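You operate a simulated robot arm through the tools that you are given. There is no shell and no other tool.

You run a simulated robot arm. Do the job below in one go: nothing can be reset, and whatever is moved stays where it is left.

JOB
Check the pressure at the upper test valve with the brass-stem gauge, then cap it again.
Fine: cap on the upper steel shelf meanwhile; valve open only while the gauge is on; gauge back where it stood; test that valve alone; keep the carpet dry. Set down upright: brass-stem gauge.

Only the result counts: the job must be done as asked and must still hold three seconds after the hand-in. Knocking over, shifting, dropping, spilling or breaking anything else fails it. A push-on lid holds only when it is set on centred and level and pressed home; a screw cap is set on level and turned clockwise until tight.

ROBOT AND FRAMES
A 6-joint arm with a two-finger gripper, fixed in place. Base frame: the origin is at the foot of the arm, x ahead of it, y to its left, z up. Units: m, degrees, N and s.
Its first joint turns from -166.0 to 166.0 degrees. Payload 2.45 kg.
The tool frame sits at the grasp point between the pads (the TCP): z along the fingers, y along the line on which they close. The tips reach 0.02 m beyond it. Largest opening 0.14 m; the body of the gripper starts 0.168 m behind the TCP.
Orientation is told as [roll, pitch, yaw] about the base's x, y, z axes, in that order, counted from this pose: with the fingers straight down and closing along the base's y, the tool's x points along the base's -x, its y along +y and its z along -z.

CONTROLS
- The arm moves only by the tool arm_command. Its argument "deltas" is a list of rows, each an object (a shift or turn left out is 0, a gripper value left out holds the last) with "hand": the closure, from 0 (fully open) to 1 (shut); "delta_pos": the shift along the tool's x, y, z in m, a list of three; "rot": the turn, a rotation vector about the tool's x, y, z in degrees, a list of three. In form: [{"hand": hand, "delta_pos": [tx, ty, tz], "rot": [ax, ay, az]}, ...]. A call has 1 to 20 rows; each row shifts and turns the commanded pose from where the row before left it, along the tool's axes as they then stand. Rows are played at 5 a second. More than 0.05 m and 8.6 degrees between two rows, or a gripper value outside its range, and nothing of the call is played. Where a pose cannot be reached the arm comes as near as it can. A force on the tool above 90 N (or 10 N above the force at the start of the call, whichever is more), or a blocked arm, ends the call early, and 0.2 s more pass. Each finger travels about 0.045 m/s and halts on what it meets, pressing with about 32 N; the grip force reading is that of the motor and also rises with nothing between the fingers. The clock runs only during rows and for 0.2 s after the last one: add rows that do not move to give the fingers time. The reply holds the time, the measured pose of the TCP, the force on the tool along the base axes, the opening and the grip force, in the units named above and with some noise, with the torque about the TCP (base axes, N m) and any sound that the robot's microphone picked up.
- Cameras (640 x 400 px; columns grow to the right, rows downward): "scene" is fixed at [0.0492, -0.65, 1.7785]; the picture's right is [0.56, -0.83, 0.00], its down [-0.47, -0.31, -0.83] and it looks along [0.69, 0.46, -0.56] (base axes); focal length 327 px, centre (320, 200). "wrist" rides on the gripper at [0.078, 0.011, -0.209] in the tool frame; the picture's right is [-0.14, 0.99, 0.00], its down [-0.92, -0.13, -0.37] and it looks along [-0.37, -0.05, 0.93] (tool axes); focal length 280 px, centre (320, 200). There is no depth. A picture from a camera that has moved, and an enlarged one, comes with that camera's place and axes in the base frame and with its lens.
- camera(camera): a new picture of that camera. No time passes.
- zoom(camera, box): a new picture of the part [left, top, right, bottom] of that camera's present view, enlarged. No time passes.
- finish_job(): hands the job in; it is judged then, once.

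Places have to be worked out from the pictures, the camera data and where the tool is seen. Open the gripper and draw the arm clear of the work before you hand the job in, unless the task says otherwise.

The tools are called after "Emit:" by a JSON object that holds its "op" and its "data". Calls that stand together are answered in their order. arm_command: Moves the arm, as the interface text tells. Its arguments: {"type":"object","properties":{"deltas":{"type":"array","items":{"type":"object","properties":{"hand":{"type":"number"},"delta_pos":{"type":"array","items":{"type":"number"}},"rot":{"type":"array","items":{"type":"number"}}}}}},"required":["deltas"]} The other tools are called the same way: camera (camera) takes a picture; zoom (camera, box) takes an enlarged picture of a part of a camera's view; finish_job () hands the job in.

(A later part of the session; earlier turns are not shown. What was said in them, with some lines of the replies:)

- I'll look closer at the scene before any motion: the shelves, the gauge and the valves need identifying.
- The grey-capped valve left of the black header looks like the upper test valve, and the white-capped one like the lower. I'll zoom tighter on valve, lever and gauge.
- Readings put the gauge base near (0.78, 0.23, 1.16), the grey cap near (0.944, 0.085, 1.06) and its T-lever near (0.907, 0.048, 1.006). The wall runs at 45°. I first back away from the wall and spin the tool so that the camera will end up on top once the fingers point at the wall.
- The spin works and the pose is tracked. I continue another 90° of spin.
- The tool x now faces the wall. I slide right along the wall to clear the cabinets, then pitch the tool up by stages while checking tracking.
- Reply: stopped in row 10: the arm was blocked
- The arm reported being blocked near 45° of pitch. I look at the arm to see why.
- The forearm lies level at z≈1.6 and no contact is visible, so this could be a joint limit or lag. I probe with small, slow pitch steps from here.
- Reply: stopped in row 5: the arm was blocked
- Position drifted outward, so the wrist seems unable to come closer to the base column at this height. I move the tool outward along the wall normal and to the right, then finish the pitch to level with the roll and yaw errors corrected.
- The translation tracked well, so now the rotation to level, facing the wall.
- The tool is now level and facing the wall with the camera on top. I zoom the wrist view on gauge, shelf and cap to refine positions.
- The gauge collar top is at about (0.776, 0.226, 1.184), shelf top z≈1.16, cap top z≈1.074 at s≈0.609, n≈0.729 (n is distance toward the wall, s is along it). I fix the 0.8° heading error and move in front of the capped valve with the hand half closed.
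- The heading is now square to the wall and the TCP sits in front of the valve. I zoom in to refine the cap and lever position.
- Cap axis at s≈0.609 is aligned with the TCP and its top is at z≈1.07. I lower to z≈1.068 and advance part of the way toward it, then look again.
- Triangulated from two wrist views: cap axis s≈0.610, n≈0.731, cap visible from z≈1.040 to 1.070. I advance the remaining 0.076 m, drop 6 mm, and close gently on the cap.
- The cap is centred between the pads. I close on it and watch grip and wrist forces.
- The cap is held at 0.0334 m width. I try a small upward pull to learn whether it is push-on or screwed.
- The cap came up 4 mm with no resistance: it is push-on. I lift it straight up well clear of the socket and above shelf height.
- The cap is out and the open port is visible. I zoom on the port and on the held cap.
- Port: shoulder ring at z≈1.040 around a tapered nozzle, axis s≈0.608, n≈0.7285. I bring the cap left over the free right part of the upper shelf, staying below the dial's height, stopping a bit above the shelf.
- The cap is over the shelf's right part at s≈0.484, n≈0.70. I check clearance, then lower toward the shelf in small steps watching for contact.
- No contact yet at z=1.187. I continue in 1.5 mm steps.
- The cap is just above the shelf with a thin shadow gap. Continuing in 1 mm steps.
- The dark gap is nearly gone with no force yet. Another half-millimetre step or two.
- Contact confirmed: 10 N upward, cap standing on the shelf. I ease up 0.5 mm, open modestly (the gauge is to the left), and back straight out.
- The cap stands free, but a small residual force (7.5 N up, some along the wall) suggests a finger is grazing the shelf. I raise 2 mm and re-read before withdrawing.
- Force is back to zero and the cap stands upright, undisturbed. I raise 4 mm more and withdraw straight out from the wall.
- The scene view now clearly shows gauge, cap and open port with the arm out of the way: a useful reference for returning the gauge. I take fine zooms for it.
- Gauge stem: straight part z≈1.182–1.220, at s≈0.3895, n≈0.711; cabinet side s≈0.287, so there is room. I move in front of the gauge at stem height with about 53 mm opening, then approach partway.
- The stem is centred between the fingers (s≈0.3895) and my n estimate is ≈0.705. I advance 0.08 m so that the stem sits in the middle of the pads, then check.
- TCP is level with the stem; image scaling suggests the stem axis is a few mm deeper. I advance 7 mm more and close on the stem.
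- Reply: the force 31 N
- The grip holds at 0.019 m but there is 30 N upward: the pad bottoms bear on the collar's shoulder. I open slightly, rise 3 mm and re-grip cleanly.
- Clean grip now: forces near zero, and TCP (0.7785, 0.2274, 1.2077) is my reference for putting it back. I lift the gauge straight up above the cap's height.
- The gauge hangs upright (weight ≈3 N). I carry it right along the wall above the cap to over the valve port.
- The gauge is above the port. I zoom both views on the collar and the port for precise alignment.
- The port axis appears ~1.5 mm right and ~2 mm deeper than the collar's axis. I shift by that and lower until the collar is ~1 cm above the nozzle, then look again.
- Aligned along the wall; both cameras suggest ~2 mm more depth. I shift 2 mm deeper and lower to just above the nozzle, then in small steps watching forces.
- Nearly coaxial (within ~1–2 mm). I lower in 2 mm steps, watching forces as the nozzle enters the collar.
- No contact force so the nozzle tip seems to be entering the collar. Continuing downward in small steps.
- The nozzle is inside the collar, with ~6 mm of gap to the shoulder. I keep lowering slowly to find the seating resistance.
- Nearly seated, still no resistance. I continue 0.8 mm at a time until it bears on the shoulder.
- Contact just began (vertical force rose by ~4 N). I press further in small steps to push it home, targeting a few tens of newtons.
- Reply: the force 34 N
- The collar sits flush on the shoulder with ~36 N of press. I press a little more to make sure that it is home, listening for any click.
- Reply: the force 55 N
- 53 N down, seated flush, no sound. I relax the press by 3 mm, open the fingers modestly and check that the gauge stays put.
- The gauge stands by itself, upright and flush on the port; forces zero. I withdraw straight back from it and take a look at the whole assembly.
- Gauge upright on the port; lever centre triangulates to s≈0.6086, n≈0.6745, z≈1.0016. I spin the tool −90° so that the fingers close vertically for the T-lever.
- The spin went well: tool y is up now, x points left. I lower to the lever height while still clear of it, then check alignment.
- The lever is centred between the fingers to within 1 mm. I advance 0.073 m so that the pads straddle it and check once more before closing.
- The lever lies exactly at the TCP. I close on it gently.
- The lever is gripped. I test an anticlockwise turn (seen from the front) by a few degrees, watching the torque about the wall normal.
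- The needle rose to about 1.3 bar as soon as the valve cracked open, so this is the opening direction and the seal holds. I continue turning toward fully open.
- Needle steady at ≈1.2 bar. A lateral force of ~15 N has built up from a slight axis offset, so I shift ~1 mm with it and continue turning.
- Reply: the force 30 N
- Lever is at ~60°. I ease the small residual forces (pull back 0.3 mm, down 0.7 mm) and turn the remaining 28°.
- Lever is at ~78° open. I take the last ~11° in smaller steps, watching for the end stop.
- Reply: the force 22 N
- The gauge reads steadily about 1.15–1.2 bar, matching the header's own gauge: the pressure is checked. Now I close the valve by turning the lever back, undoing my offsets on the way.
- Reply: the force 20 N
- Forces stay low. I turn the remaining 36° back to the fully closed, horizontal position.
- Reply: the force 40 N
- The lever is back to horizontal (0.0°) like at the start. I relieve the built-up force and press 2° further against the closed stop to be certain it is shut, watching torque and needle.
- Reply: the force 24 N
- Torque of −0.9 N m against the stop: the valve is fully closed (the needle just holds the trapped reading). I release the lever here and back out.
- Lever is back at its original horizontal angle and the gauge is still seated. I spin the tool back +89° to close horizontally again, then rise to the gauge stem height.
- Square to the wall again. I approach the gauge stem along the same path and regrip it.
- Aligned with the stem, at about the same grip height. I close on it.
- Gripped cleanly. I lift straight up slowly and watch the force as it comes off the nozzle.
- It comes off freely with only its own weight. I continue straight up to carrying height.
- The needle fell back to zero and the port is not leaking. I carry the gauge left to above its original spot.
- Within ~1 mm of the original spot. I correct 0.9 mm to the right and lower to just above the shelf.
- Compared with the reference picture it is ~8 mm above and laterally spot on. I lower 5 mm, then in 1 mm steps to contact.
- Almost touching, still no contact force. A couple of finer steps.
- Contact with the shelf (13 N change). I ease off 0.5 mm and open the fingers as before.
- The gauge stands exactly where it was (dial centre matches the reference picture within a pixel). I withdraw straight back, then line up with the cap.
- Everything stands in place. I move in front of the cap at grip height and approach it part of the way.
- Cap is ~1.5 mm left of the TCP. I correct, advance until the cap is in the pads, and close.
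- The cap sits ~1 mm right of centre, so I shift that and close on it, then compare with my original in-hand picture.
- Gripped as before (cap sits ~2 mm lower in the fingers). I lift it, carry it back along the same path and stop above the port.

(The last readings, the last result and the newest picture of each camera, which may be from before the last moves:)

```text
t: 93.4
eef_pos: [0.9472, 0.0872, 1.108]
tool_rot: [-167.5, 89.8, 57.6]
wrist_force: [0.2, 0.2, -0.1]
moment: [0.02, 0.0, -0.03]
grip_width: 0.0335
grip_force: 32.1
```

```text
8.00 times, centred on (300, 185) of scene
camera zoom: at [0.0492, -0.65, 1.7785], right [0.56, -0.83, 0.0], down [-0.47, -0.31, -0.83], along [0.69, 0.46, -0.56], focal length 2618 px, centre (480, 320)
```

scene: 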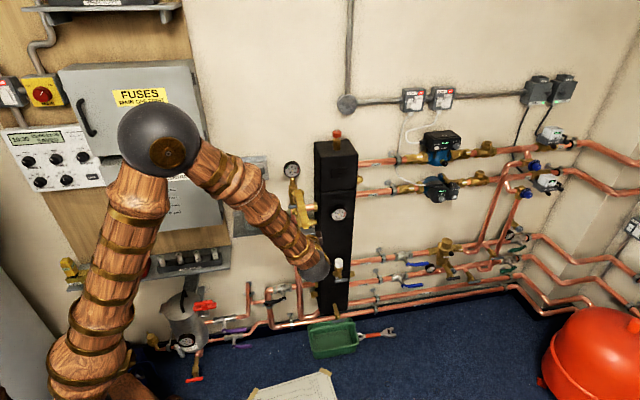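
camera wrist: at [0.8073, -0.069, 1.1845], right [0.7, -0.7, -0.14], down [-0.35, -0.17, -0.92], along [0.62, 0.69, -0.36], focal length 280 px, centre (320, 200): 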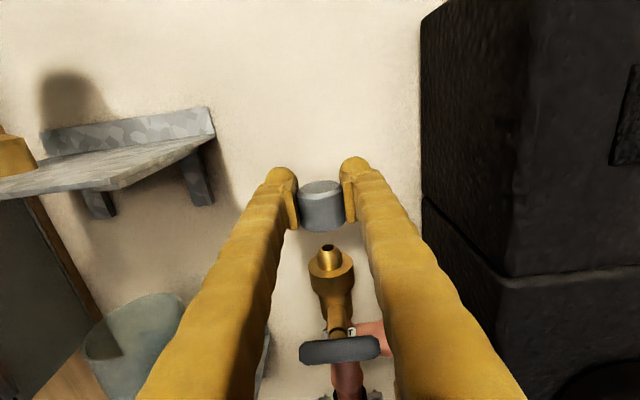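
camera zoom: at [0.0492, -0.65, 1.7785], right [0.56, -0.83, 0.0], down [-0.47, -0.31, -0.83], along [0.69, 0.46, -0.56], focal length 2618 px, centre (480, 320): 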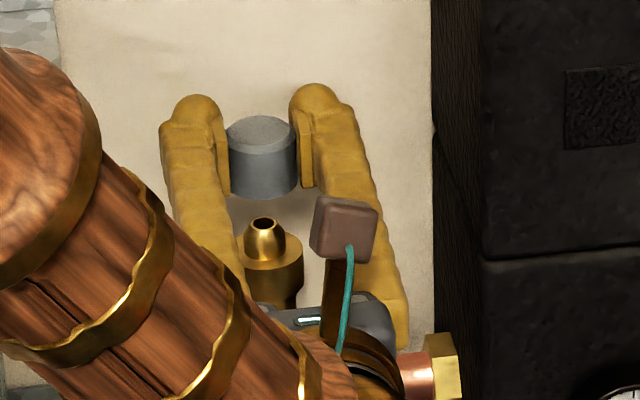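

By both cameras the cap is coaxial with the port within ~1 mm. I lower 20 mm to just above the nozzle and check again.

Emit:
{"op": "arm_command", "data": {"deltas": [{"delta_pos": [-0.01, 0.0003, 0]}, {"delta_pos": [-0.01, 0, 0]}, {}, {}]}}

Emit:
{"op": "zoom", "data": {"camera": "wrist", "box": [270, 160, 380, 280]}}

Emit:
{"op": "zoom", "data": {"camera": "scene", "box": [280, 170, 320, 205]}}

```text
t: 94.4
eef_pos: [0.9479, 0.0852, 1.0881]
tool_rot: [-166.8, 89.8, 58.3]
wrist_force: [-0.4, -0.3, 0.3]
moment: [0.04, 0.02, 0.01]
grip_width: 0.0333
grip_force: 32.2
```

```text
3.33 times, centred on (325, 220) of wrist
camera zoom: at [0.8075, -0.0693, 1.1647], right [0.7, -0.7, -0.14], down [-0.35, -0.17, -0.92], along [0.62, 0.69, -0.36], focal length 935 px, centre (303, 133)
```

zoom: 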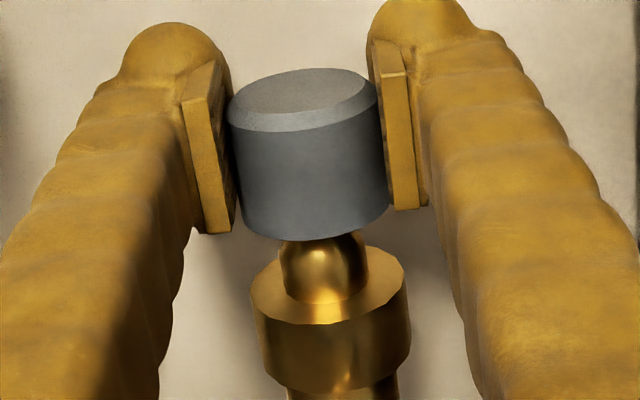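

```text
11.43 times, centred on (300, 188) of scene
camera zoom: at [0.0492, -0.65, 1.7785], right [0.56, -0.83, 0.0], down [-0.47, -0.31, -0.83], along [0.69, 0.46, -0.56], focal length 3739 px, centre (549, 343)
```

zoom: 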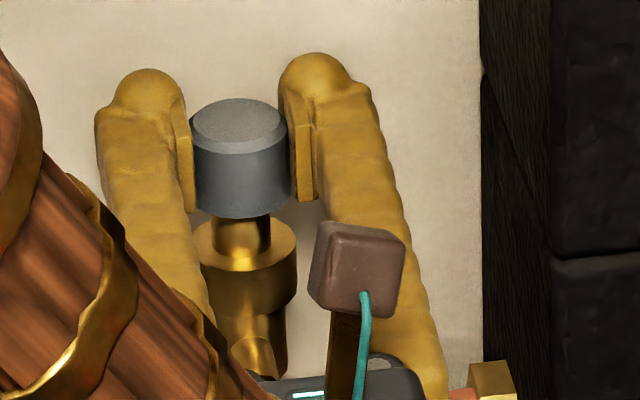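

Well aligned in both views. I lower in small steps, watching forces as the nozzle enters the cap.

Emit:
{"op": "arm_command", "data": {"deltas": [{"delta_pos": [-0.002, 0, 0]}, {"delta_pos": [-0.002, 0, 0]}, {"delta_pos": [-0.002, 0, 0]}, {}]}}

Emit:
{"op": "arm_command", "data": {"deltas": [{"delta_pos": [-0.002, 0, 0]}, {"delta_pos": [-0.002, 0, 0]}, {"delta_pos": [-0.002, 0, 0]}, {}]}}

Emit:
{"op": "zoom", "data": {"camera": "wrist", "box": [270, 160, 380, 280]}}

```text
t: 95.4
eef_pos: [0.9491, 0.0856, 1.0818]
tool_rot: [-166.6, 89.9, 58.3]
wrist_force: [0.2, 0.1, 0.2]
moment: [0.01, 0.01, -0.02]
grip_width: 0.0331
grip_force: 32.2
```

```text
t: 96.4
eef_pos: [0.9481, 0.0847, 1.0759]
tool_rot: [-168.3, 89.8, 56.6]
wrist_force: [-0.3, -0.1, -0.1]
moment: [0.05, 0.01, 0.01]
grip_width: 0.0334
grip_force: 31.9
```

```text
3.33 times, centred on (325, 220) of wrist
camera zoom: at [0.8074, -0.0697, 1.1524], right [0.7, -0.7, -0.14], down [-0.35, -0.17, -0.92], along [0.62, 0.69, -0.36], focal length 935 px, centre (303, 133)
```

zoom: 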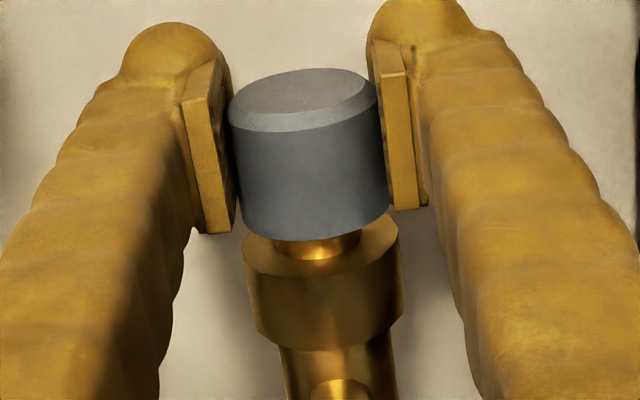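

The nozzle is entering the cap with no force. I continue downward in small steps toward the shoulder (expected near TCP z≈1.064).

Emit:
{"op": "arm_command", "data": {"deltas": [{"delta_pos": [-0.002, 0, 0]}, {"delta_pos": [-0.002, 0, 0]}, {"delta_pos": [-0.002, 0, 0]}, {}]}}

Emit:
{"op": "arm_command", "data": {"deltas": [{"delta_pos": [-0.001, 0, 0]}, {"delta_pos": [-0.001, 0, 0]}, {}]}}

Emit:
{"op": "arm_command", "data": {"deltas": [{"delta_pos": [-0.001, 0, 0]}, {"delta_pos": [-0.001, 0, 0]}, {}]}}

Emit:
{"op": "zoom", "data": {"camera": "wrist", "box": [270, 160, 380, 280]}}

```text
t: 97.4
eef_pos: [0.9479, 0.0849, 1.0691]
tool_rot: [-166.6, 89.8, 58.5]
wrist_force: [0.2, 0.4, -0.2]
moment: [0.04, 0.01, -0.02]
grip_width: 0.0337
grip_force: 31.7
```

```text
t: 98.2
eef_pos: [0.9479, 0.0851, 1.067]
tool_rot: [-166.5, 89.9, 58.6]
wrist_force: [0.4, 0.6, -1.0]
moment: [0.02, -0.01, 0.0]
grip_width: 0.0333
grip_force: 31.8
```

```text
t: 99.0
eef_pos: [0.9483, 0.0847, 1.0655]
tool_rot: [-165.9, 89.8, 59.2]
wrist_force: [0.0, -0.7, -0.1]
moment: [0.01, 0.02, -0.02]
grip_width: 0.033
grip_force: 31.8
```

```text
3.33 times, centred on (325, 220) of wrist
camera zoom: at [0.8075, -0.0697, 1.1425], right [0.7, -0.7, -0.14], down [-0.35, -0.17, -0.92], along [0.62, 0.69, -0.36], focal length 935 px, centre (303, 133)
```

zoom: 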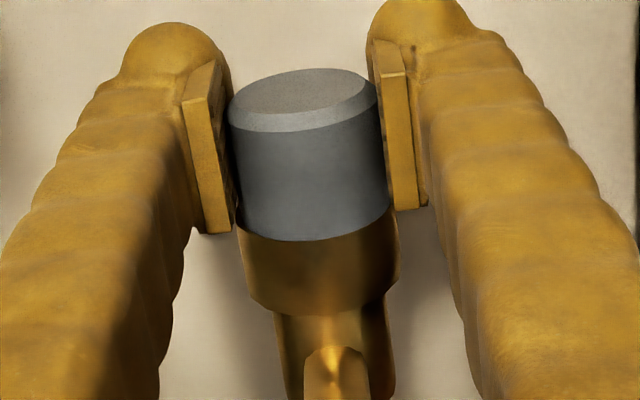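

The cap has almost reached the shoulder. I keep going in fine steps until it bears, then press it home.

Emit:
{"op": "arm_command", "data": {"deltas": [{"delta_pos": [-0.0008, 0, 0]}, {}]}}

Emit:
{"op": "arm_command", "data": {"deltas": [{"delta_pos": [-0.0008, 0, 0]}, {}]}}

Emit:
{"op": "arm_command", "data": {"deltas": [{"delta_pos": [-0.0008, 0, 0]}, {}]}}

```text
t: 99.6
eef_pos: [0.9488, 0.0849, 1.0654]
tool_rot: [-172.1, 89.7, 52.9]
wrist_force: [0.6, 2.4, 5.6]
moment: [0.01, 0.07, 0.02]
grip_width: 0.0333
grip_force: 31.7
```

```text
t: 100.2
eef_pos: [0.9485, 0.0846, 1.0662]
tool_rot: [179.2, 89.7, 44.3]
wrist_force: [6.4, 1.0, 18.9]
moment: [-0.14, 0.05, -0.03]
grip_width: 0.0331
grip_force: 32.0
```

```text
t: 100.8
eef_pos: [0.9483, 0.0844, 1.0647]
tool_rot: [175.4, 89.7, 40.4]
wrist_force: [5.8, -0.2, 36.0]
moment: [-0.15, 0.13, -0.01]
grip_width: 0.0333
grip_force: 32.0
```

It bears on the shoulder and the press is up to 36 N. I push on to ~55 N to seat it home and check the picture.

Emit:
{"op": "arm_command", "data": {"deltas": [{"delta_pos": [-0.0008, 0, 0]}, {"delta_pos": [-0.0006, 0, 0]}, {}]}}

Emit:
{"op": "zoom", "data": {"camera": "wrist", "box": [270, 160, 380, 280]}}

Emit:
{"op": "zoom", "data": {"camera": "scene", "box": [280, 170, 320, 205]}}

```text
t: 101.6
eef_pos: [0.9476, 0.0856, 1.0625]
tool_rot: [-173.5, 89.8, 51.4]
wrist_force: [11.9, -4.5, 34.6]
moment: [-0.23, -0.15, 0.04]
grip_width: 0.0334
grip_force: 32.4
```

```text
3.33 times, centred on (325, 220) of wrist
camera zoom: at [0.8071, -0.0698, 1.1392], right [0.7, -0.7, -0.14], down [-0.35, -0.17, -0.92], along [0.62, 0.69, -0.36], focal length 935 px, centre (303, 133)
```

zoom: 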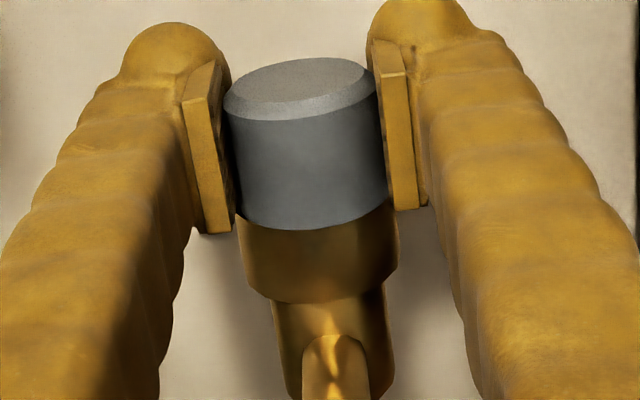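

```text
11.43 times, centred on (300, 188) of scene
camera zoom: at [0.0492, -0.65, 1.7785], right [0.56, -0.83, 0.0], down [-0.47, -0.31, -0.83], along [0.69, 0.46, -0.56], focal length 3739 px, centre (549, 343)
```

zoom: 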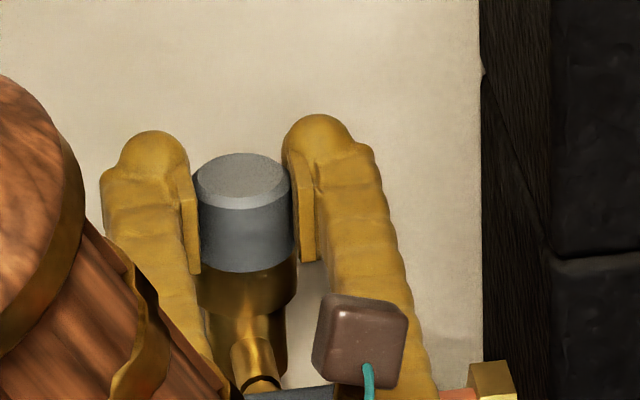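

The fingers slipped ~2 mm down the cap at about 40 N, so the cap is bearing fully. I relax the press, release, and inspect whether it sits level and flush.

Emit:
{"op": "arm_command", "data": {"deltas": [{"delta_pos": [0.0016, 0, 0]}, {}, {"hand": 0.7}, {"hand": 0.62}, {}, {}]}}

Emit:
{"op": "zoom", "data": {"camera": "wrist", "box": [270, 160, 380, 280]}}

Emit:
{"op": "zoom", "data": {"camera": "scene", "box": [272, 175, 328, 210]}}

```text
t: 103.0
eef_pos: [0.9469, 0.0846, 1.0626]
tool_rot: [-164.5, 89.8, 60.6]
wrist_force: [-0.3, 0.0, 0.2]
moment: [-0.02, -0.01, 0.0]
grip_width: 0.0532
grip_force: 0.1
```

```text
3.33 times, centred on (325, 220) of wrist
camera zoom: at [0.8071, -0.0696, 1.1401], right [0.7, -0.7, -0.14], down [-0.35, -0.17, -0.92], along [0.62, 0.69, -0.36], focal length 935 px, centre (303, 133)
```

zoom: 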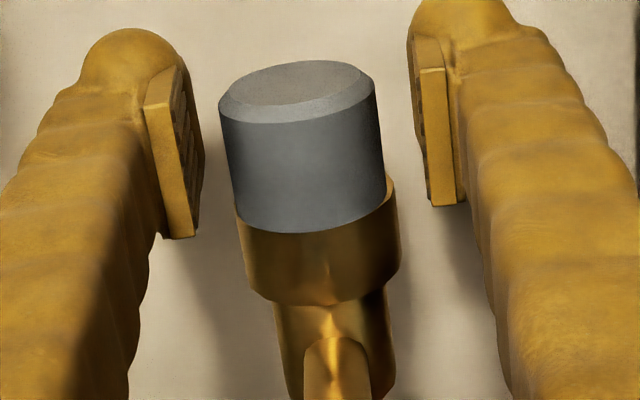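

```text
11.43 times, centred on (300, 192) of scene
camera zoom: at [0.0492, -0.65, 1.7785], right [0.56, -0.83, 0.0], down [-0.47, -0.31, -0.83], along [0.69, 0.46, -0.56], focal length 3739 px, centre (549, 286)
```

zoom: 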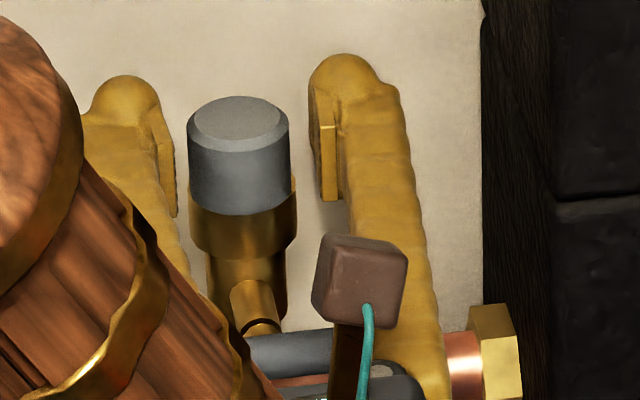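

In the scene view the cap matches its original picture within a pixel. I take the same wrist zoom as before removal to compare levelness.

Emit:
{"op": "zoom", "data": {"camera": "wrist", "box": [240, 130, 400, 230]}}

Emit:
{"op": "zoom", "data": {"camera": "scene", "box": [285, 178, 317, 198]}}

```text
4.00 times, centred on (320, 180) of wrist
camera zoom: at [0.8071, -0.0696, 1.1401], right [0.7, -0.7, -0.14], down [-0.35, -0.17, -0.92], along [0.62, 0.69, -0.36], focal length 1122 px, centre (320, 280)
```

zoom: 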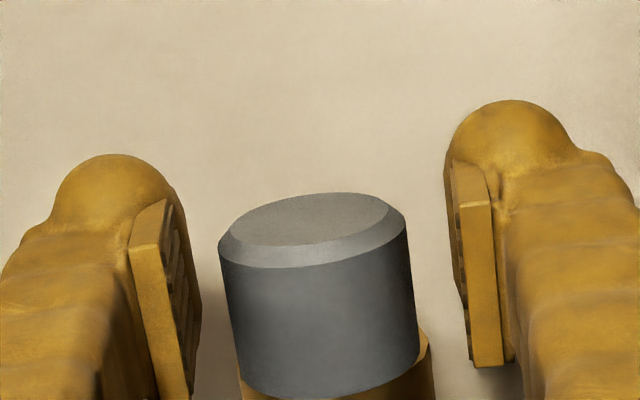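

```text
16.00 times, centred on (301, 188) of scene
camera zoom: at [0.0492, -0.65, 1.7785], right [0.56, -0.83, 0.0], down [-0.47, -0.31, -0.83], along [0.69, 0.46, -0.56], focal length 5235 px, centre (624, 392)
```

zoom: 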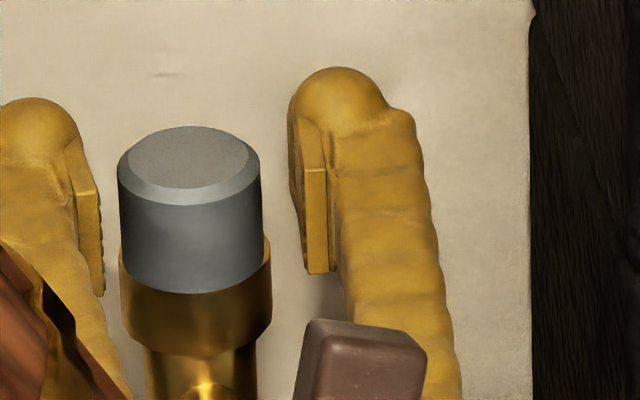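

The cap is flush and level, at the same height and place as originally. For certainty I will also press it from above: I withdraw, close the fingers and come over the cap.

Emit:
{"op": "arm_command", "data": {"deltas": [{"delta_pos": [0, 0, -0.03]}, {"delta_pos": [0, 0, -0.04]}, {"delta_pos": [0, 0, -0.045]}, {"delta_pos": [0, 0, -0.045]}, {"hand": 1.0, "delta_pos": [0.026, 0, 0]}, {"delta_pos": [0.03, 0, 0]}, {}, {}, {}]}}

Emit:
{"op": "camera", "data": {"camera": "wrist"}}

Emit:
{"op": "zoom", "data": {"camera": "wrist", "box": [260, 160, 400, 300]}}

Emit:
{"op": "zoom", "data": {"camera": "scene", "box": [272, 175, 328, 210]}}

```text
t: 105.0
eef_pos: [0.835, -0.0293, 1.1189]
tool_rot: [-167.0, 89.9, 58.0]
wrist_force: [0.7, -0.2, 0.1]
moment: [0.01, 0.0, 0.02]
grip_width: 0.0
grip_force: 29.6
```

```text
taken
camera wrist: at [0.6945, -0.184, 1.1964], right [0.7, -0.7, -0.14], down [-0.35, -0.17, -0.92], along [0.62, 0.69, -0.36], focal length 280 px, centre (320, 200)
```

wrist: 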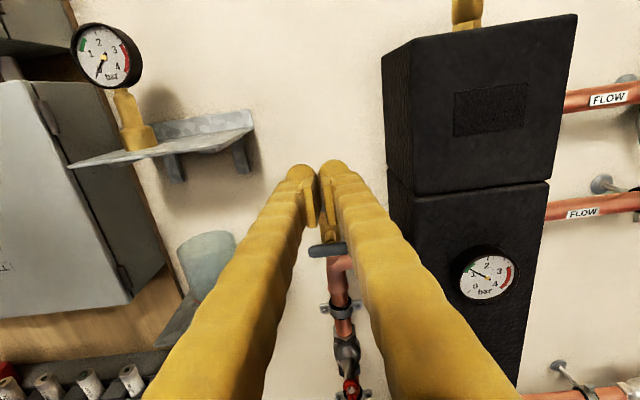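

```text
2.86 times, centred on (330, 230) of wrist
camera zoom: at [0.6945, -0.184, 1.1964], right [0.7, -0.7, -0.14], down [-0.35, -0.17, -0.92], along [0.62, 0.69, -0.36], focal length 801 px, centre (291, 114)
```

zoom: 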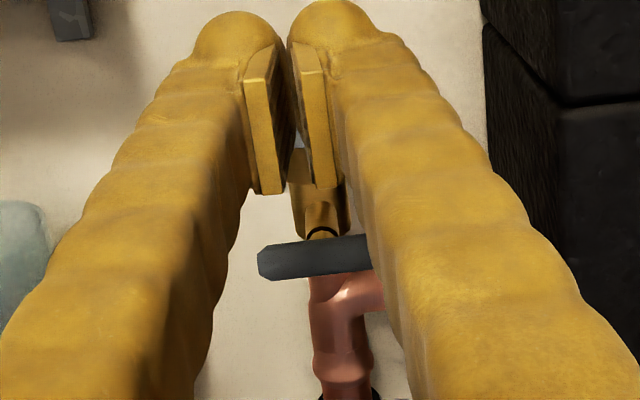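

```text
11.43 times, centred on (300, 192) of scene
camera zoom: at [0.0492, -0.65, 1.7785], right [0.56, -0.83, 0.0], down [-0.47, -0.31, -0.83], along [0.69, 0.46, -0.56], focal length 3739 px, centre (549, 286)
```

zoom: 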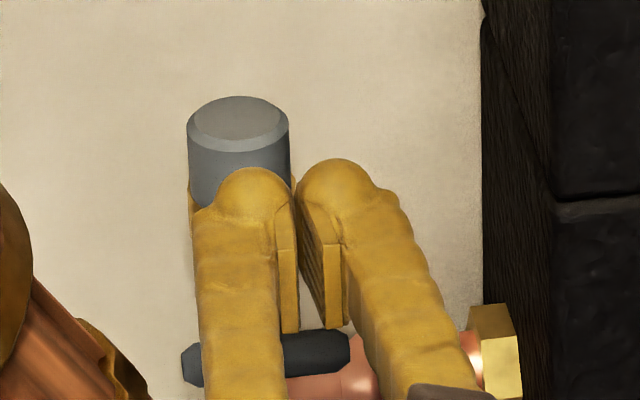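

The cap looks as originally. I move the closed fingers over the cap and lower to just above its top.

Emit:
{"op": "arm_command", "data": {"deltas": [{"delta_pos": [0, -0.001, 0.045]}, {"delta_pos": [0, 0, 0.045]}, {"delta_pos": [0, 0, 0.04]}, {"delta_pos": [0, 0, 0.027]}, {"delta_pos": [-0.012, 0, 0]}, {"delta_pos": [-0.01, 0, 0]}, {}]}}

Emit:
{"op": "zoom", "data": {"camera": "scene", "box": [272, 165, 328, 205]}}

Emit:
{"op": "zoom", "data": {"camera": "wrist", "box": [260, 130, 400, 270]}}

```text
t: 106.6
eef_pos: [0.9449, 0.0841, 1.0969]
tool_rot: [-170.5, 89.8, 54.6]
wrist_force: [0.6, 1.0, -0.3]
moment: [-0.03, 0.01, 0.01]
grip_width: 0.0
grip_force: 29.3
```

```text
10.00 times, centred on (300, 185) of scene
camera zoom: at [0.0492, -0.65, 1.7785], right [0.56, -0.83, 0.0], down [-0.47, -0.31, -0.83], along [0.69, 0.46, -0.56], focal length 3272 px, centre (520, 350)
```

zoom: 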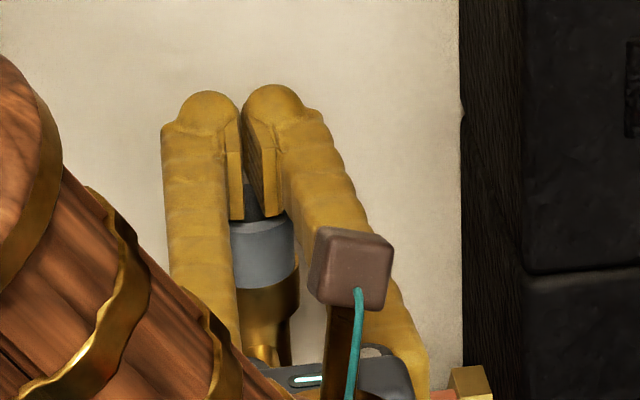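

```text
2.86 times, centred on (330, 200) of wrist
camera zoom: at [0.8045, -0.0712, 1.174], right [0.7, -0.7, -0.14], down [-0.35, -0.17, -0.92], along [0.62, 0.69, -0.36], focal length 801 px, centre (291, 200)
```

zoom: 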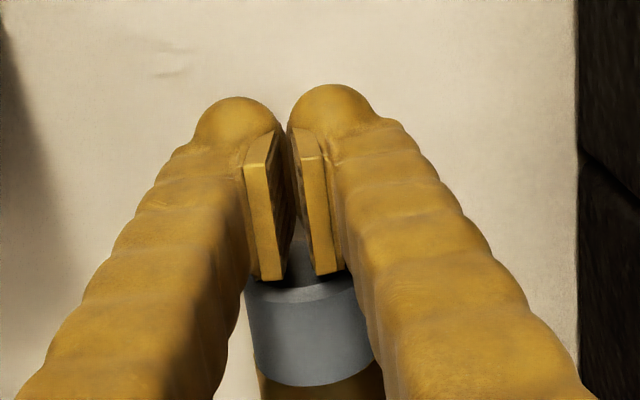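

The closed fingers are right above the cap. I lower in 1 mm steps to touch, then press.

Emit:
{"op": "arm_command", "data": {"deltas": [{"delta_pos": [-0.001, 0, 0]}, {"delta_pos": [-0.001, 0, 0]}, {}]}}

Emit:
{"op": "arm_command", "data": {"deltas": [{"delta_pos": [-0.001, 0, 0]}, {"delta_pos": [-0.001, 0, 0]}, {}]}}

Emit:
{"op": "arm_command", "data": {"deltas": [{"delta_pos": [-0.001, 0, 0]}, {}]}}

```text
t: 107.4
eef_pos: [0.9458, 0.0838, 1.0946]
tool_rot: [-167.3, 89.8, 57.8]
wrist_force: [-0.7, -0.2, -0.5]
moment: [0.03, 0.01, 0.05]
grip_width: 0.0
grip_force: 29.5
```

```text
t: 108.2
eef_pos: [0.9443, 0.0837, 1.0933]
tool_rot: [-171.8, 89.6, 53.2]
wrist_force: [-0.5, -0.4, 5.0]
moment: [0.03, -0.06, -0.02]
grip_width: 0.0062
grip_force: 29.2
```

```text
t: 108.8
eef_pos: [0.945, 0.0845, 1.0946]
tool_rot: [-179.1, 89.7, 46.1]
wrist_force: [1.2, -1.4, 17.7]
moment: [0.11, -0.18, 0.0]
grip_width: 0.006
grip_force: 29.9
```

Contact on top of the cap at z≈1.0935 (18 N). I press a bit more, up to roughly 45–50 N.

Emit:
{"op": "arm_command", "data": {"deltas": [{"delta_pos": [-0.0008, 0, 0]}, {}]}}

Emit:
{"op": "arm_command", "data": {"deltas": [{"delta_pos": [-0.0008, 0, 0]}, {}]}}

Emit:
{"op": "zoom", "data": {"camera": "wrist", "box": [260, 130, 400, 270]}}

Emit:
{"op": "zoom", "data": {"camera": "scene", "box": [272, 165, 328, 205]}}

```text
t: 109.4
eef_pos: [0.9441, 0.0841, 1.0938]
tool_rot: [177.6, 89.7, 42.7]
wrist_force: [1.7, 0.6, 29.6]
moment: [0.22, -0.24, 0.0]
grip_width: 0.006
grip_force: 29.5
```

```text
t: 110.0
eef_pos: [0.9452, 0.0846, 1.0916]
tool_rot: [175.3, 89.6, 40.4]
wrist_force: [4.2, 2.5, 43.4]
moment: [0.36, -0.4, -0.02]
grip_width: 0.0061
grip_force: 29.5
```

```text
2.86 times, centred on (330, 200) of wrist
camera zoom: at [0.8041, -0.0711, 1.1691], right [0.7, -0.7, -0.14], down [-0.35, -0.17, -0.92], along [0.62, 0.7, -0.36], focal length 801 px, centre (291, 200)
```

zoom: 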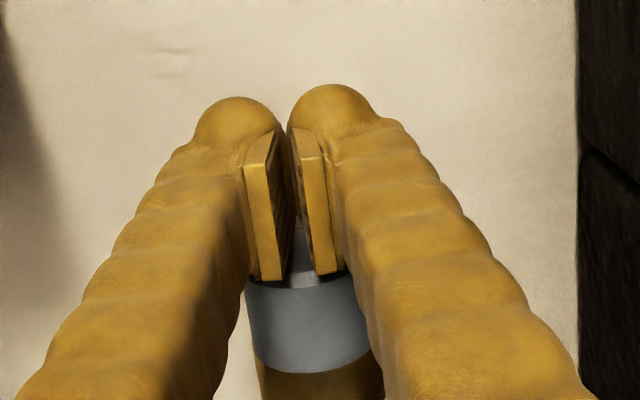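

```text
10.00 times, centred on (300, 185) of scene
camera zoom: at [0.0492, -0.65, 1.7785], right [0.56, -0.83, 0.0], down [-0.47, -0.31, -0.83], along [0.69, 0.46, -0.56], focal length 3272 px, centre (520, 350)
```

zoom: 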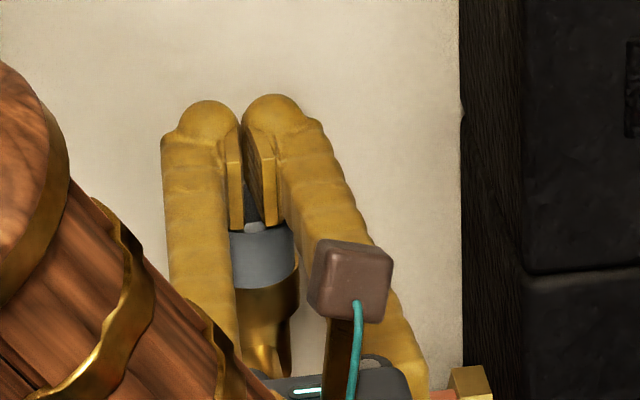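

43 N pressed on top; the cap has not moved. I lift off straight up, then withdraw from the wall.

Emit:
{"op": "arm_command", "data": {"deltas": [{"delta_pos": [0.002, 0, 0]}, {"delta_pos": [0.003, 0, 0]}, {"delta_pos": [0.015, 0, 0]}, {"delta_pos": [0.02, 0, 0]}, {"delta_pos": [0, 0, -0.04]}, {"delta_pos": [0, 0, -0.045]}, {"delta_pos": [0, 0, -0.045]}, {"hand": 0.5, "delta_pos": [0, 0, -0.03]}, {"delta_pos": [0.03, -0.02, 0]}, {"delta_pos": [0.03, -0.02, 0]}, {}]}}

Emit:
{"op": "camera", "data": {"camera": "scene"}}

Emit:
{"op": "zoom", "data": {"camera": "scene", "box": [272, 175, 328, 210]}}

Emit:
{"op": "zoom", "data": {"camera": "wrist", "box": [260, 180, 400, 330]}}

```text
t: 112.4
eef_pos: [0.8034, -0.0017, 1.1899]
tool_rot: [-166.7, 89.7, 58.4]
wrist_force: [0.0, 0.5, -0.2]
moment: [-0.01, -0.03, -0.02]
grip_width: 0.0699
grip_force: 0.1
```

```text
taken
```

scene: 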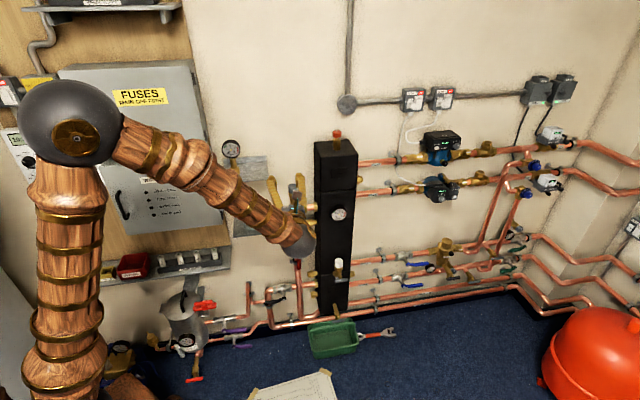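

```text
11.43 times, centred on (300, 192) of scene
camera zoom: at [0.0492, -0.65, 1.7785], right [0.56, -0.83, 0.0], down [-0.47, -0.31, -0.83], along [0.69, 0.46, -0.56], focal length 3739 px, centre (549, 286)
```

zoom: 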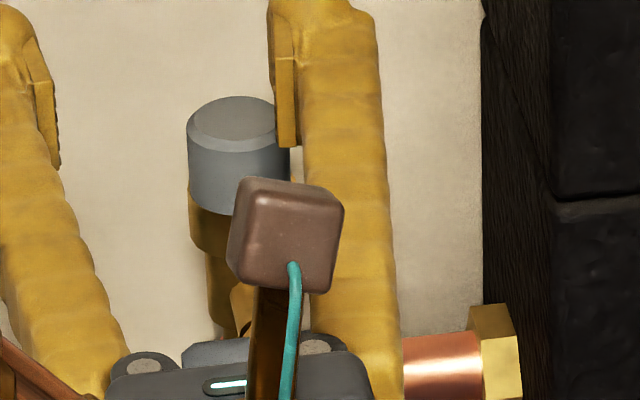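

```text
2.67 times, centred on (330, 255) of wrist
camera zoom: at [0.663, -0.1567, 1.2672], right [0.7, -0.7, -0.14], down [-0.35, -0.17, -0.92], along [0.62, 0.69, -0.36], focal length 748 px, centre (293, 53)
```

zoom: 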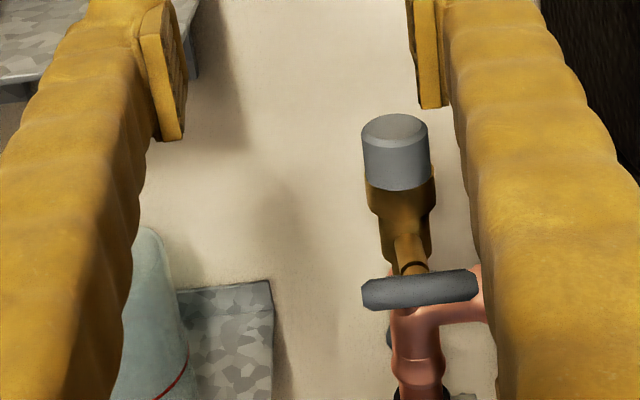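

The cap sits on the valve, lever horizontal. I draw the arm further clear (back, up) and open the hand fully, then inspect everything.

Emit:
{"op": "arm_command", "data": {"deltas": [{"hand": 0, "delta_pos": [0.02, 0, -0.03]}, {"delta_pos": [0.04, 0, -0.02]}, {"delta_pos": [0.045, 0, 0]}, {"delta_pos": [0.045, 0, 0]}, {"delta_pos": [0.04, 0, 0]}, {}, {}]}}

Emit:
{"op": "camera", "data": {"camera": "scene"}}

Emit:
{"op": "camera", "data": {"camera": "wrist"}}

Emit:
{"op": "zoom", "data": {"camera": "scene", "box": [272, 175, 328, 210]}}

Emit:
{"op": "zoom", "data": {"camera": "scene", "box": [220, 132, 270, 182]}}

Emit:
{"op": "zoom", "data": {"camera": "scene", "box": [240, 190, 400, 400]}}

```text
t: 114.0
eef_pos: [0.7674, -0.0374, 1.3811]
tool_rot: [-164.9, 89.7, 60.3]
wrist_force: [-0.1, 0.6, 0.5]
moment: [-0.02, 0.02, -0.02]
grip_width: 0.1399
grip_force: 0.1
```

```text
taken
```

scene: 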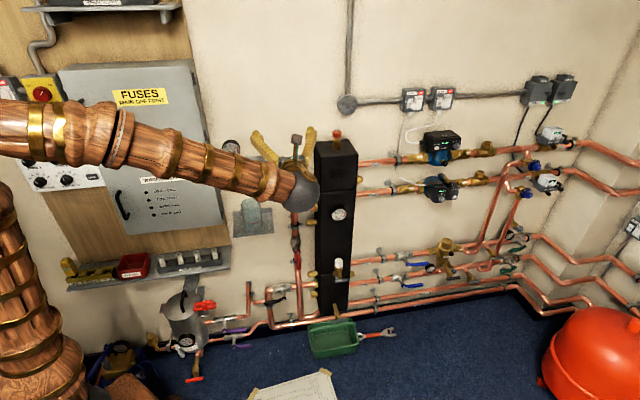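

```text
taken
camera wrist: at [0.6275, -0.1923, 1.458], right [0.7, -0.7, -0.14], down [-0.35, -0.17, -0.92], along [0.62, 0.69, -0.36], focal length 280 px, centre (320, 200)
```

wrist: 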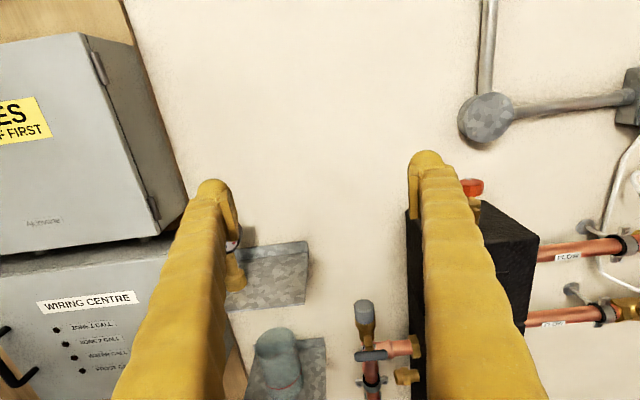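

```text
11.43 times, centred on (300, 192) of scene
camera zoom: at [0.0492, -0.65, 1.7785], right [0.56, -0.83, 0.0], down [-0.47, -0.31, -0.83], along [0.69, 0.46, -0.56], focal length 3739 px, centre (549, 286)
```

zoom: 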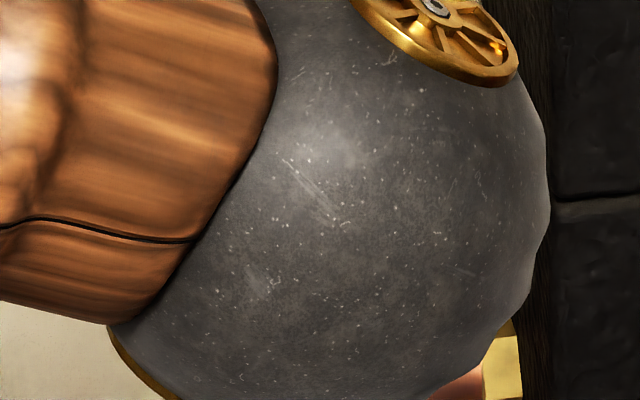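

```text
8.00 times, centred on (245, 157) of scene
camera zoom: at [0.0492, -0.65, 1.7785], right [0.56, -0.83, 0.0], down [-0.47, -0.31, -0.83], along [0.69, 0.46, -0.56], focal length 2618 px, centre (920, 544)
```

zoom: 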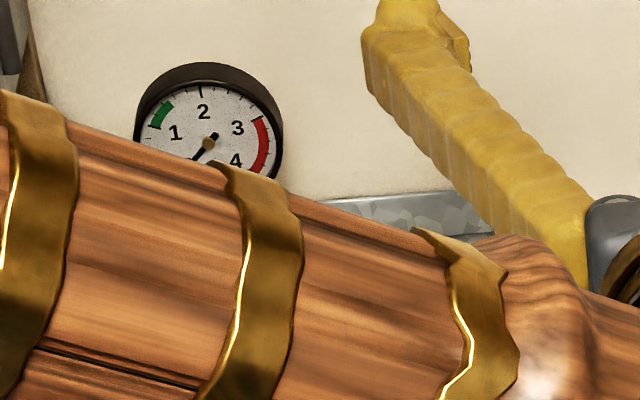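

```text
1.90 times, centred on (320, 295) of scene
camera zoom: at [0.0492, -0.65, 1.7785], right [0.56, -0.83, 0.0], down [-0.47, -0.31, -0.83], along [0.69, 0.46, -0.56], focal length 623 px, centre (320, 19)
```

zoom: 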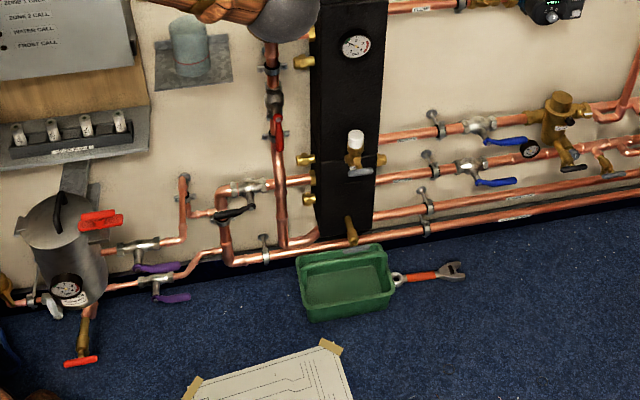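

The carpet is dry and the rest of the plant untouched. One last close look at the capped valve, lever and gauge from the wrist camera.

Emit:
{"op": "zoom", "data": {"camera": "wrist", "box": [330, 280, 420, 390]}}

Emit:
{"op": "zoom", "data": {"camera": "wrist", "box": [200, 200, 340, 400]}}

Emit:
{"op": "arm_command", "data": {"deltas": [{"delta_pos": [0.03, -0.03, 0]}, {"delta_pos": [0.02, -0.04, 0]}, {}]}}

Emit:
{"op": "camera", "data": {"camera": "wrist"}}

Emit:
{"op": "zoom", "data": {"camera": "scene", "box": [205, 120, 335, 220]}}

```text
3.64 times, centred on (375, 335) of wrist
camera zoom: at [0.6275, -0.1923, 1.458], right [0.7, -0.7, -0.14], down [-0.35, -0.17, -0.92], along [0.62, 0.69, -0.36], focal length 1020 px, centre (120, -291)
```

zoom: 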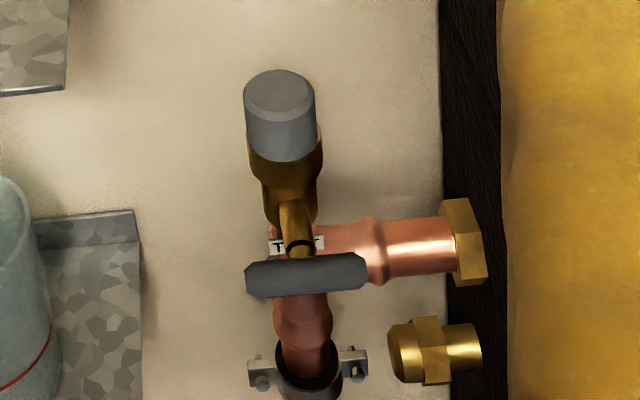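

```text
2.00 times, centred on (270, 300) of wrist
camera zoom: at [0.6275, -0.1923, 1.458], right [0.7, -0.7, -0.14], down [-0.35, -0.17, -0.92], along [0.62, 0.69, -0.36], focal length 561 px, centre (420, 0)
```

zoom: 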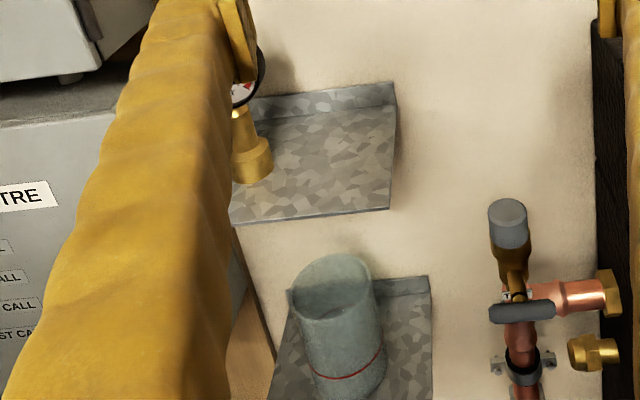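

```text
t: 114.8
eef_pos: [0.7173, 0.0125, 1.43]
tool_rot: [-163.2, 89.8, 62.0]
wrist_force: [0.4, 0.5, -1.0]
moment: [0.02, 0.0, 0.01]
grip_width: 0.1397
grip_force: 0.0
```

```text
taken
camera wrist: at [0.5766, -0.1429, 1.5074], right [0.7, -0.7, -0.14], down [-0.35, -0.17, -0.92], along [0.62, 0.69, -0.36], focal length 280 px, centre (320, 200)
```

wrist: 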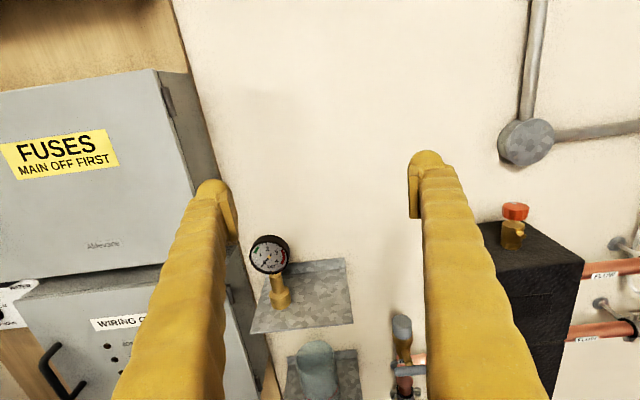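

```text
4.00 times, centred on (270, 170) of scene
camera zoom: at [0.0492, -0.65, 1.7785], right [0.56, -0.83, 0.0], down [-0.47, -0.31, -0.83], along [0.69, 0.46, -0.56], focal length 1309 px, centre (520, 320)
```

zoom: 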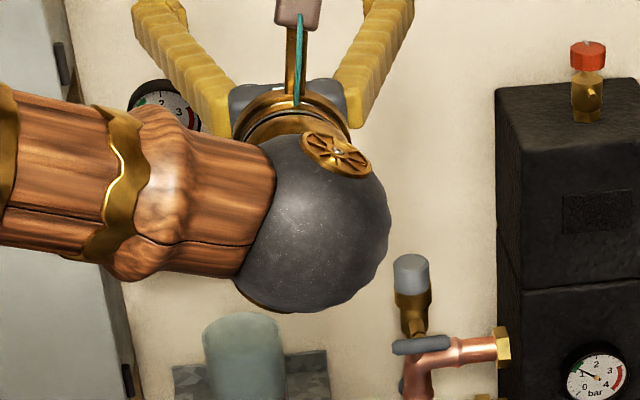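

The valve is now unobstructed in the scene view; a final zoom to compare the cap with the original picture.

Emit:
{"op": "zoom", "data": {"camera": "scene", "box": [272, 175, 328, 210]}}

Emit:
{"op": "zoom", "data": {"camera": "wrist", "box": [240, 220, 360, 340]}}

```text
11.43 times, centred on (300, 192) of scene
camera zoom: at [0.0492, -0.65, 1.7785], right [0.56, -0.83, 0.0], down [-0.47, -0.31, -0.83], along [0.69, 0.46, -0.56], focal length 3739 px, centre (549, 286)
```

zoom: 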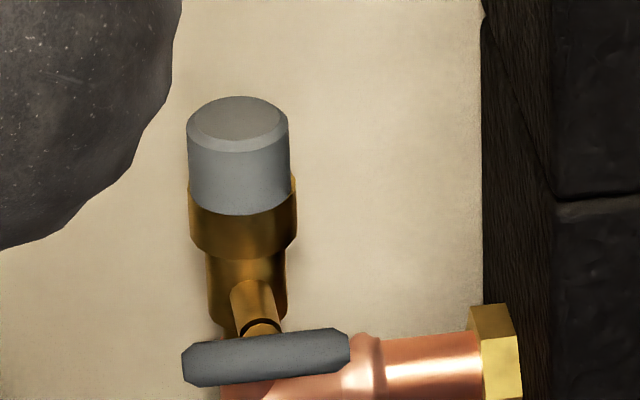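

```text
3.33 times, centred on (300, 280) of wrist
camera zoom: at [0.5766, -0.1429, 1.5074], right [0.7, -0.7, -0.14], down [-0.35, -0.17, -0.92], along [0.62, 0.69, -0.36], focal length 935 px, centre (387, -67)
```

zoom: 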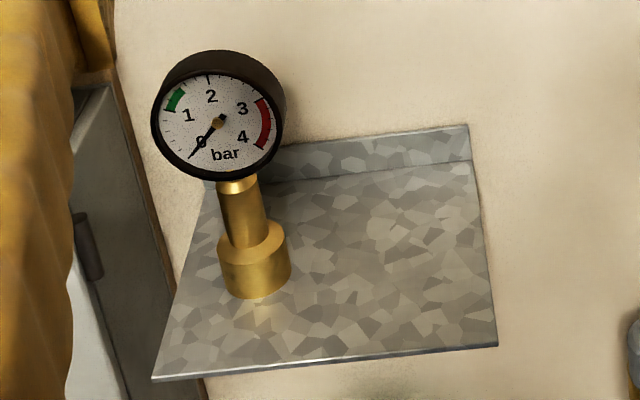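

The gauge stands as at the start, the lever is horizontal. The cap may sit ~1–2 mm toward me compared with the start, so I go back to my original viewing pose for a like-for-like comparison before handing in.

Emit:
{"op": "arm_command", "data": {"deltas": [{"hand": 0.5, "delta_pos": [-0.03, 0.03, 0.01]}, {"delta_pos": [-0.04, 0.025, 0.01]}, {"delta_pos": [-0.04, 0.025, 0.01]}, {"delta_pos": [-0.04, 0.02, 0.01]}, {"delta_pos": [-0.045, 0.0107, 0]}, {"delta_pos": [-0.045, 0, 0]}, {"delta_pos": [-0.04, 0, 0]}, {}]}}

Emit:
{"op": "zoom", "data": {"camera": "wrist", "box": [280, 180, 380, 300]}}

Emit:
{"op": "zoom", "data": {"camera": "scene", "box": [250, 160, 350, 230]}}

```text
t: 116.6
eef_pos: [0.8244, -0.0387, 1.1495]
tool_rot: [-167.4, 89.8, 57.5]
wrist_force: [-0.3, -0.4, 0.0]
moment: [-0.03, -0.02, -0.02]
grip_width: 0.0699
grip_force: 0.0
```

```text
3.33 times, centred on (330, 240) of wrist
camera zoom: at [0.6832, -0.1926, 1.2261], right [0.7, -0.7, -0.14], down [-0.35, -0.17, -0.92], along [0.62, 0.69, -0.36], focal length 935 px, centre (287, 67)
```

zoom: 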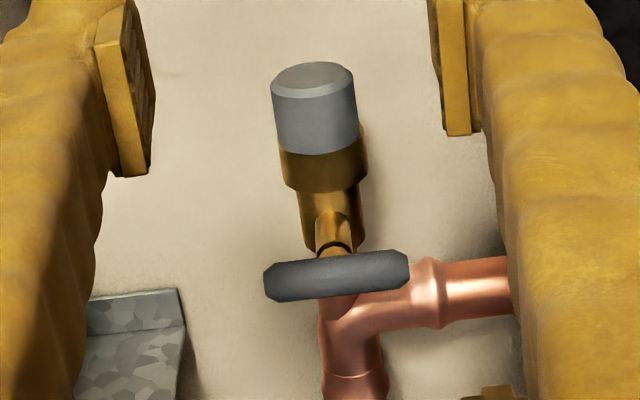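

```text
5.71 times, centred on (300, 195) of scene
camera zoom: at [0.0492, -0.65, 1.7785], right [0.56, -0.83, 0.0], down [-0.47, -0.31, -0.83], along [0.69, 0.46, -0.56], focal length 1870 px, centre (434, 229)
```

zoom: 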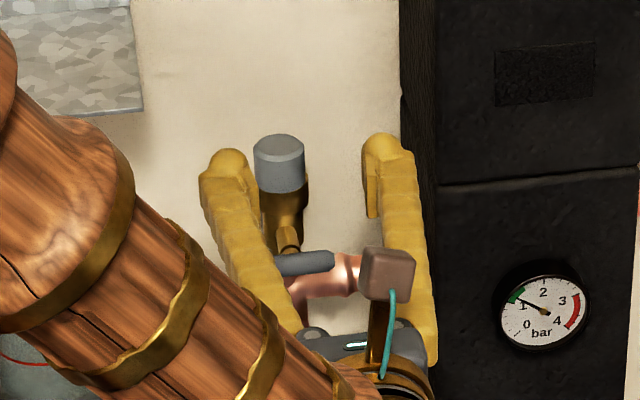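

Like-for-like the cap matches its original picture to within ~1 mm and is level and flush on the shoulder. I retreat clear again, open the hand and hand in.

Emit:
{"op": "arm_command", "data": {"deltas": [{"delta_pos": [0.03, 0, -0.02]}, {"delta_pos": [0.045, 0, -0.02]}, {"hand": 0, "delta_pos": [0.045, -0.02, 0]}, {"delta_pos": [0.045, -0.02, 0]}, {"delta_pos": [0.045, -0.02, 0]}, {"delta_pos": [0.04, -0.02, 0]}, {}, {}]}}

Emit:
{"op": "camera", "data": {"camera": "scene"}}

Emit:
{"op": "camera", "data": {"camera": "wrist"}}

```text
t: 118.4
eef_pos: [0.7397, -0.0095, 1.4006]
tool_rot: [-163.6, 89.8, 61.5]
wrist_force: [0.5, 0.2, 0.2]
moment: [0.02, 0.02, 0.0]
grip_width: 0.1399
grip_force: 0.1
```

```text
taken
```

scene: 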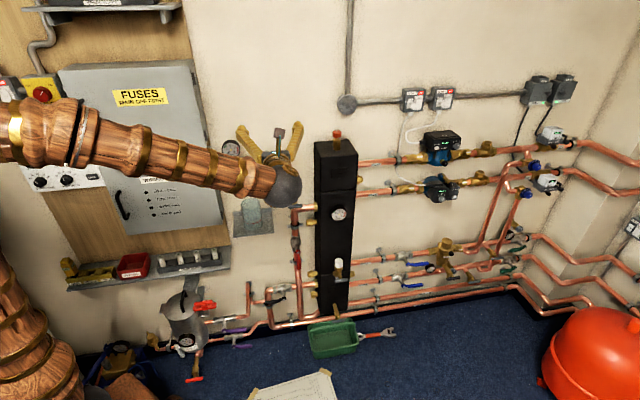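

```text
taken
camera wrist: at [0.599, -0.1645, 1.477], right [0.7, -0.7, -0.14], down [-0.35, -0.17, -0.92], along [0.62, 0.69, -0.36], focal length 280 px, centre (320, 200)
```

wrist: 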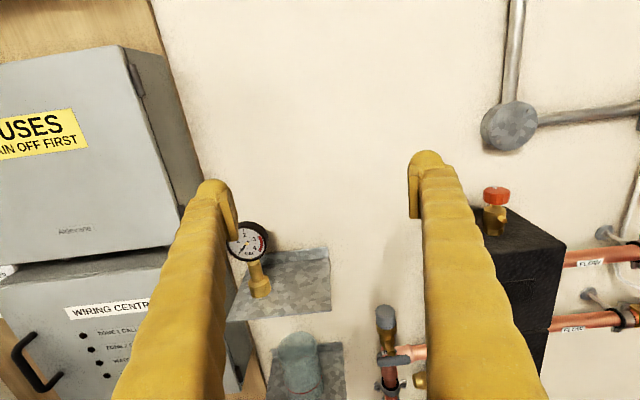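

The arm is clear and the hand is open. The gauge is upright in its place, the valve is closed and capped, and the carpet is dry, so I hand in the job.

Emit:
{"op": "finish_job", "data": {}}

```text
The job is handed in.
```

The upper test valve reads about 1.2 bar, roughly the same as the gauge on the header beside it. The job is handed in; I have not seen the verdict.

- **Valve:** It was opened only while the gauge was on. I turned it back against its closed stop before taking the gauge off, and the lever is horizontal again, as it was at the start.
- **Cap:** It stood upright on the upper steel shelf during the test. It is now back on the valve, level and flush, and pressed down with about 43 N. It sits within about 1 mm of its original position.
- **Gauge:** It stands upright on the shelf at its original spot, and the needle is back at zero.
- **Everything else:** No other valve was touched, the carpet looks dry in the pictures, and the arm is clear with the hand open.
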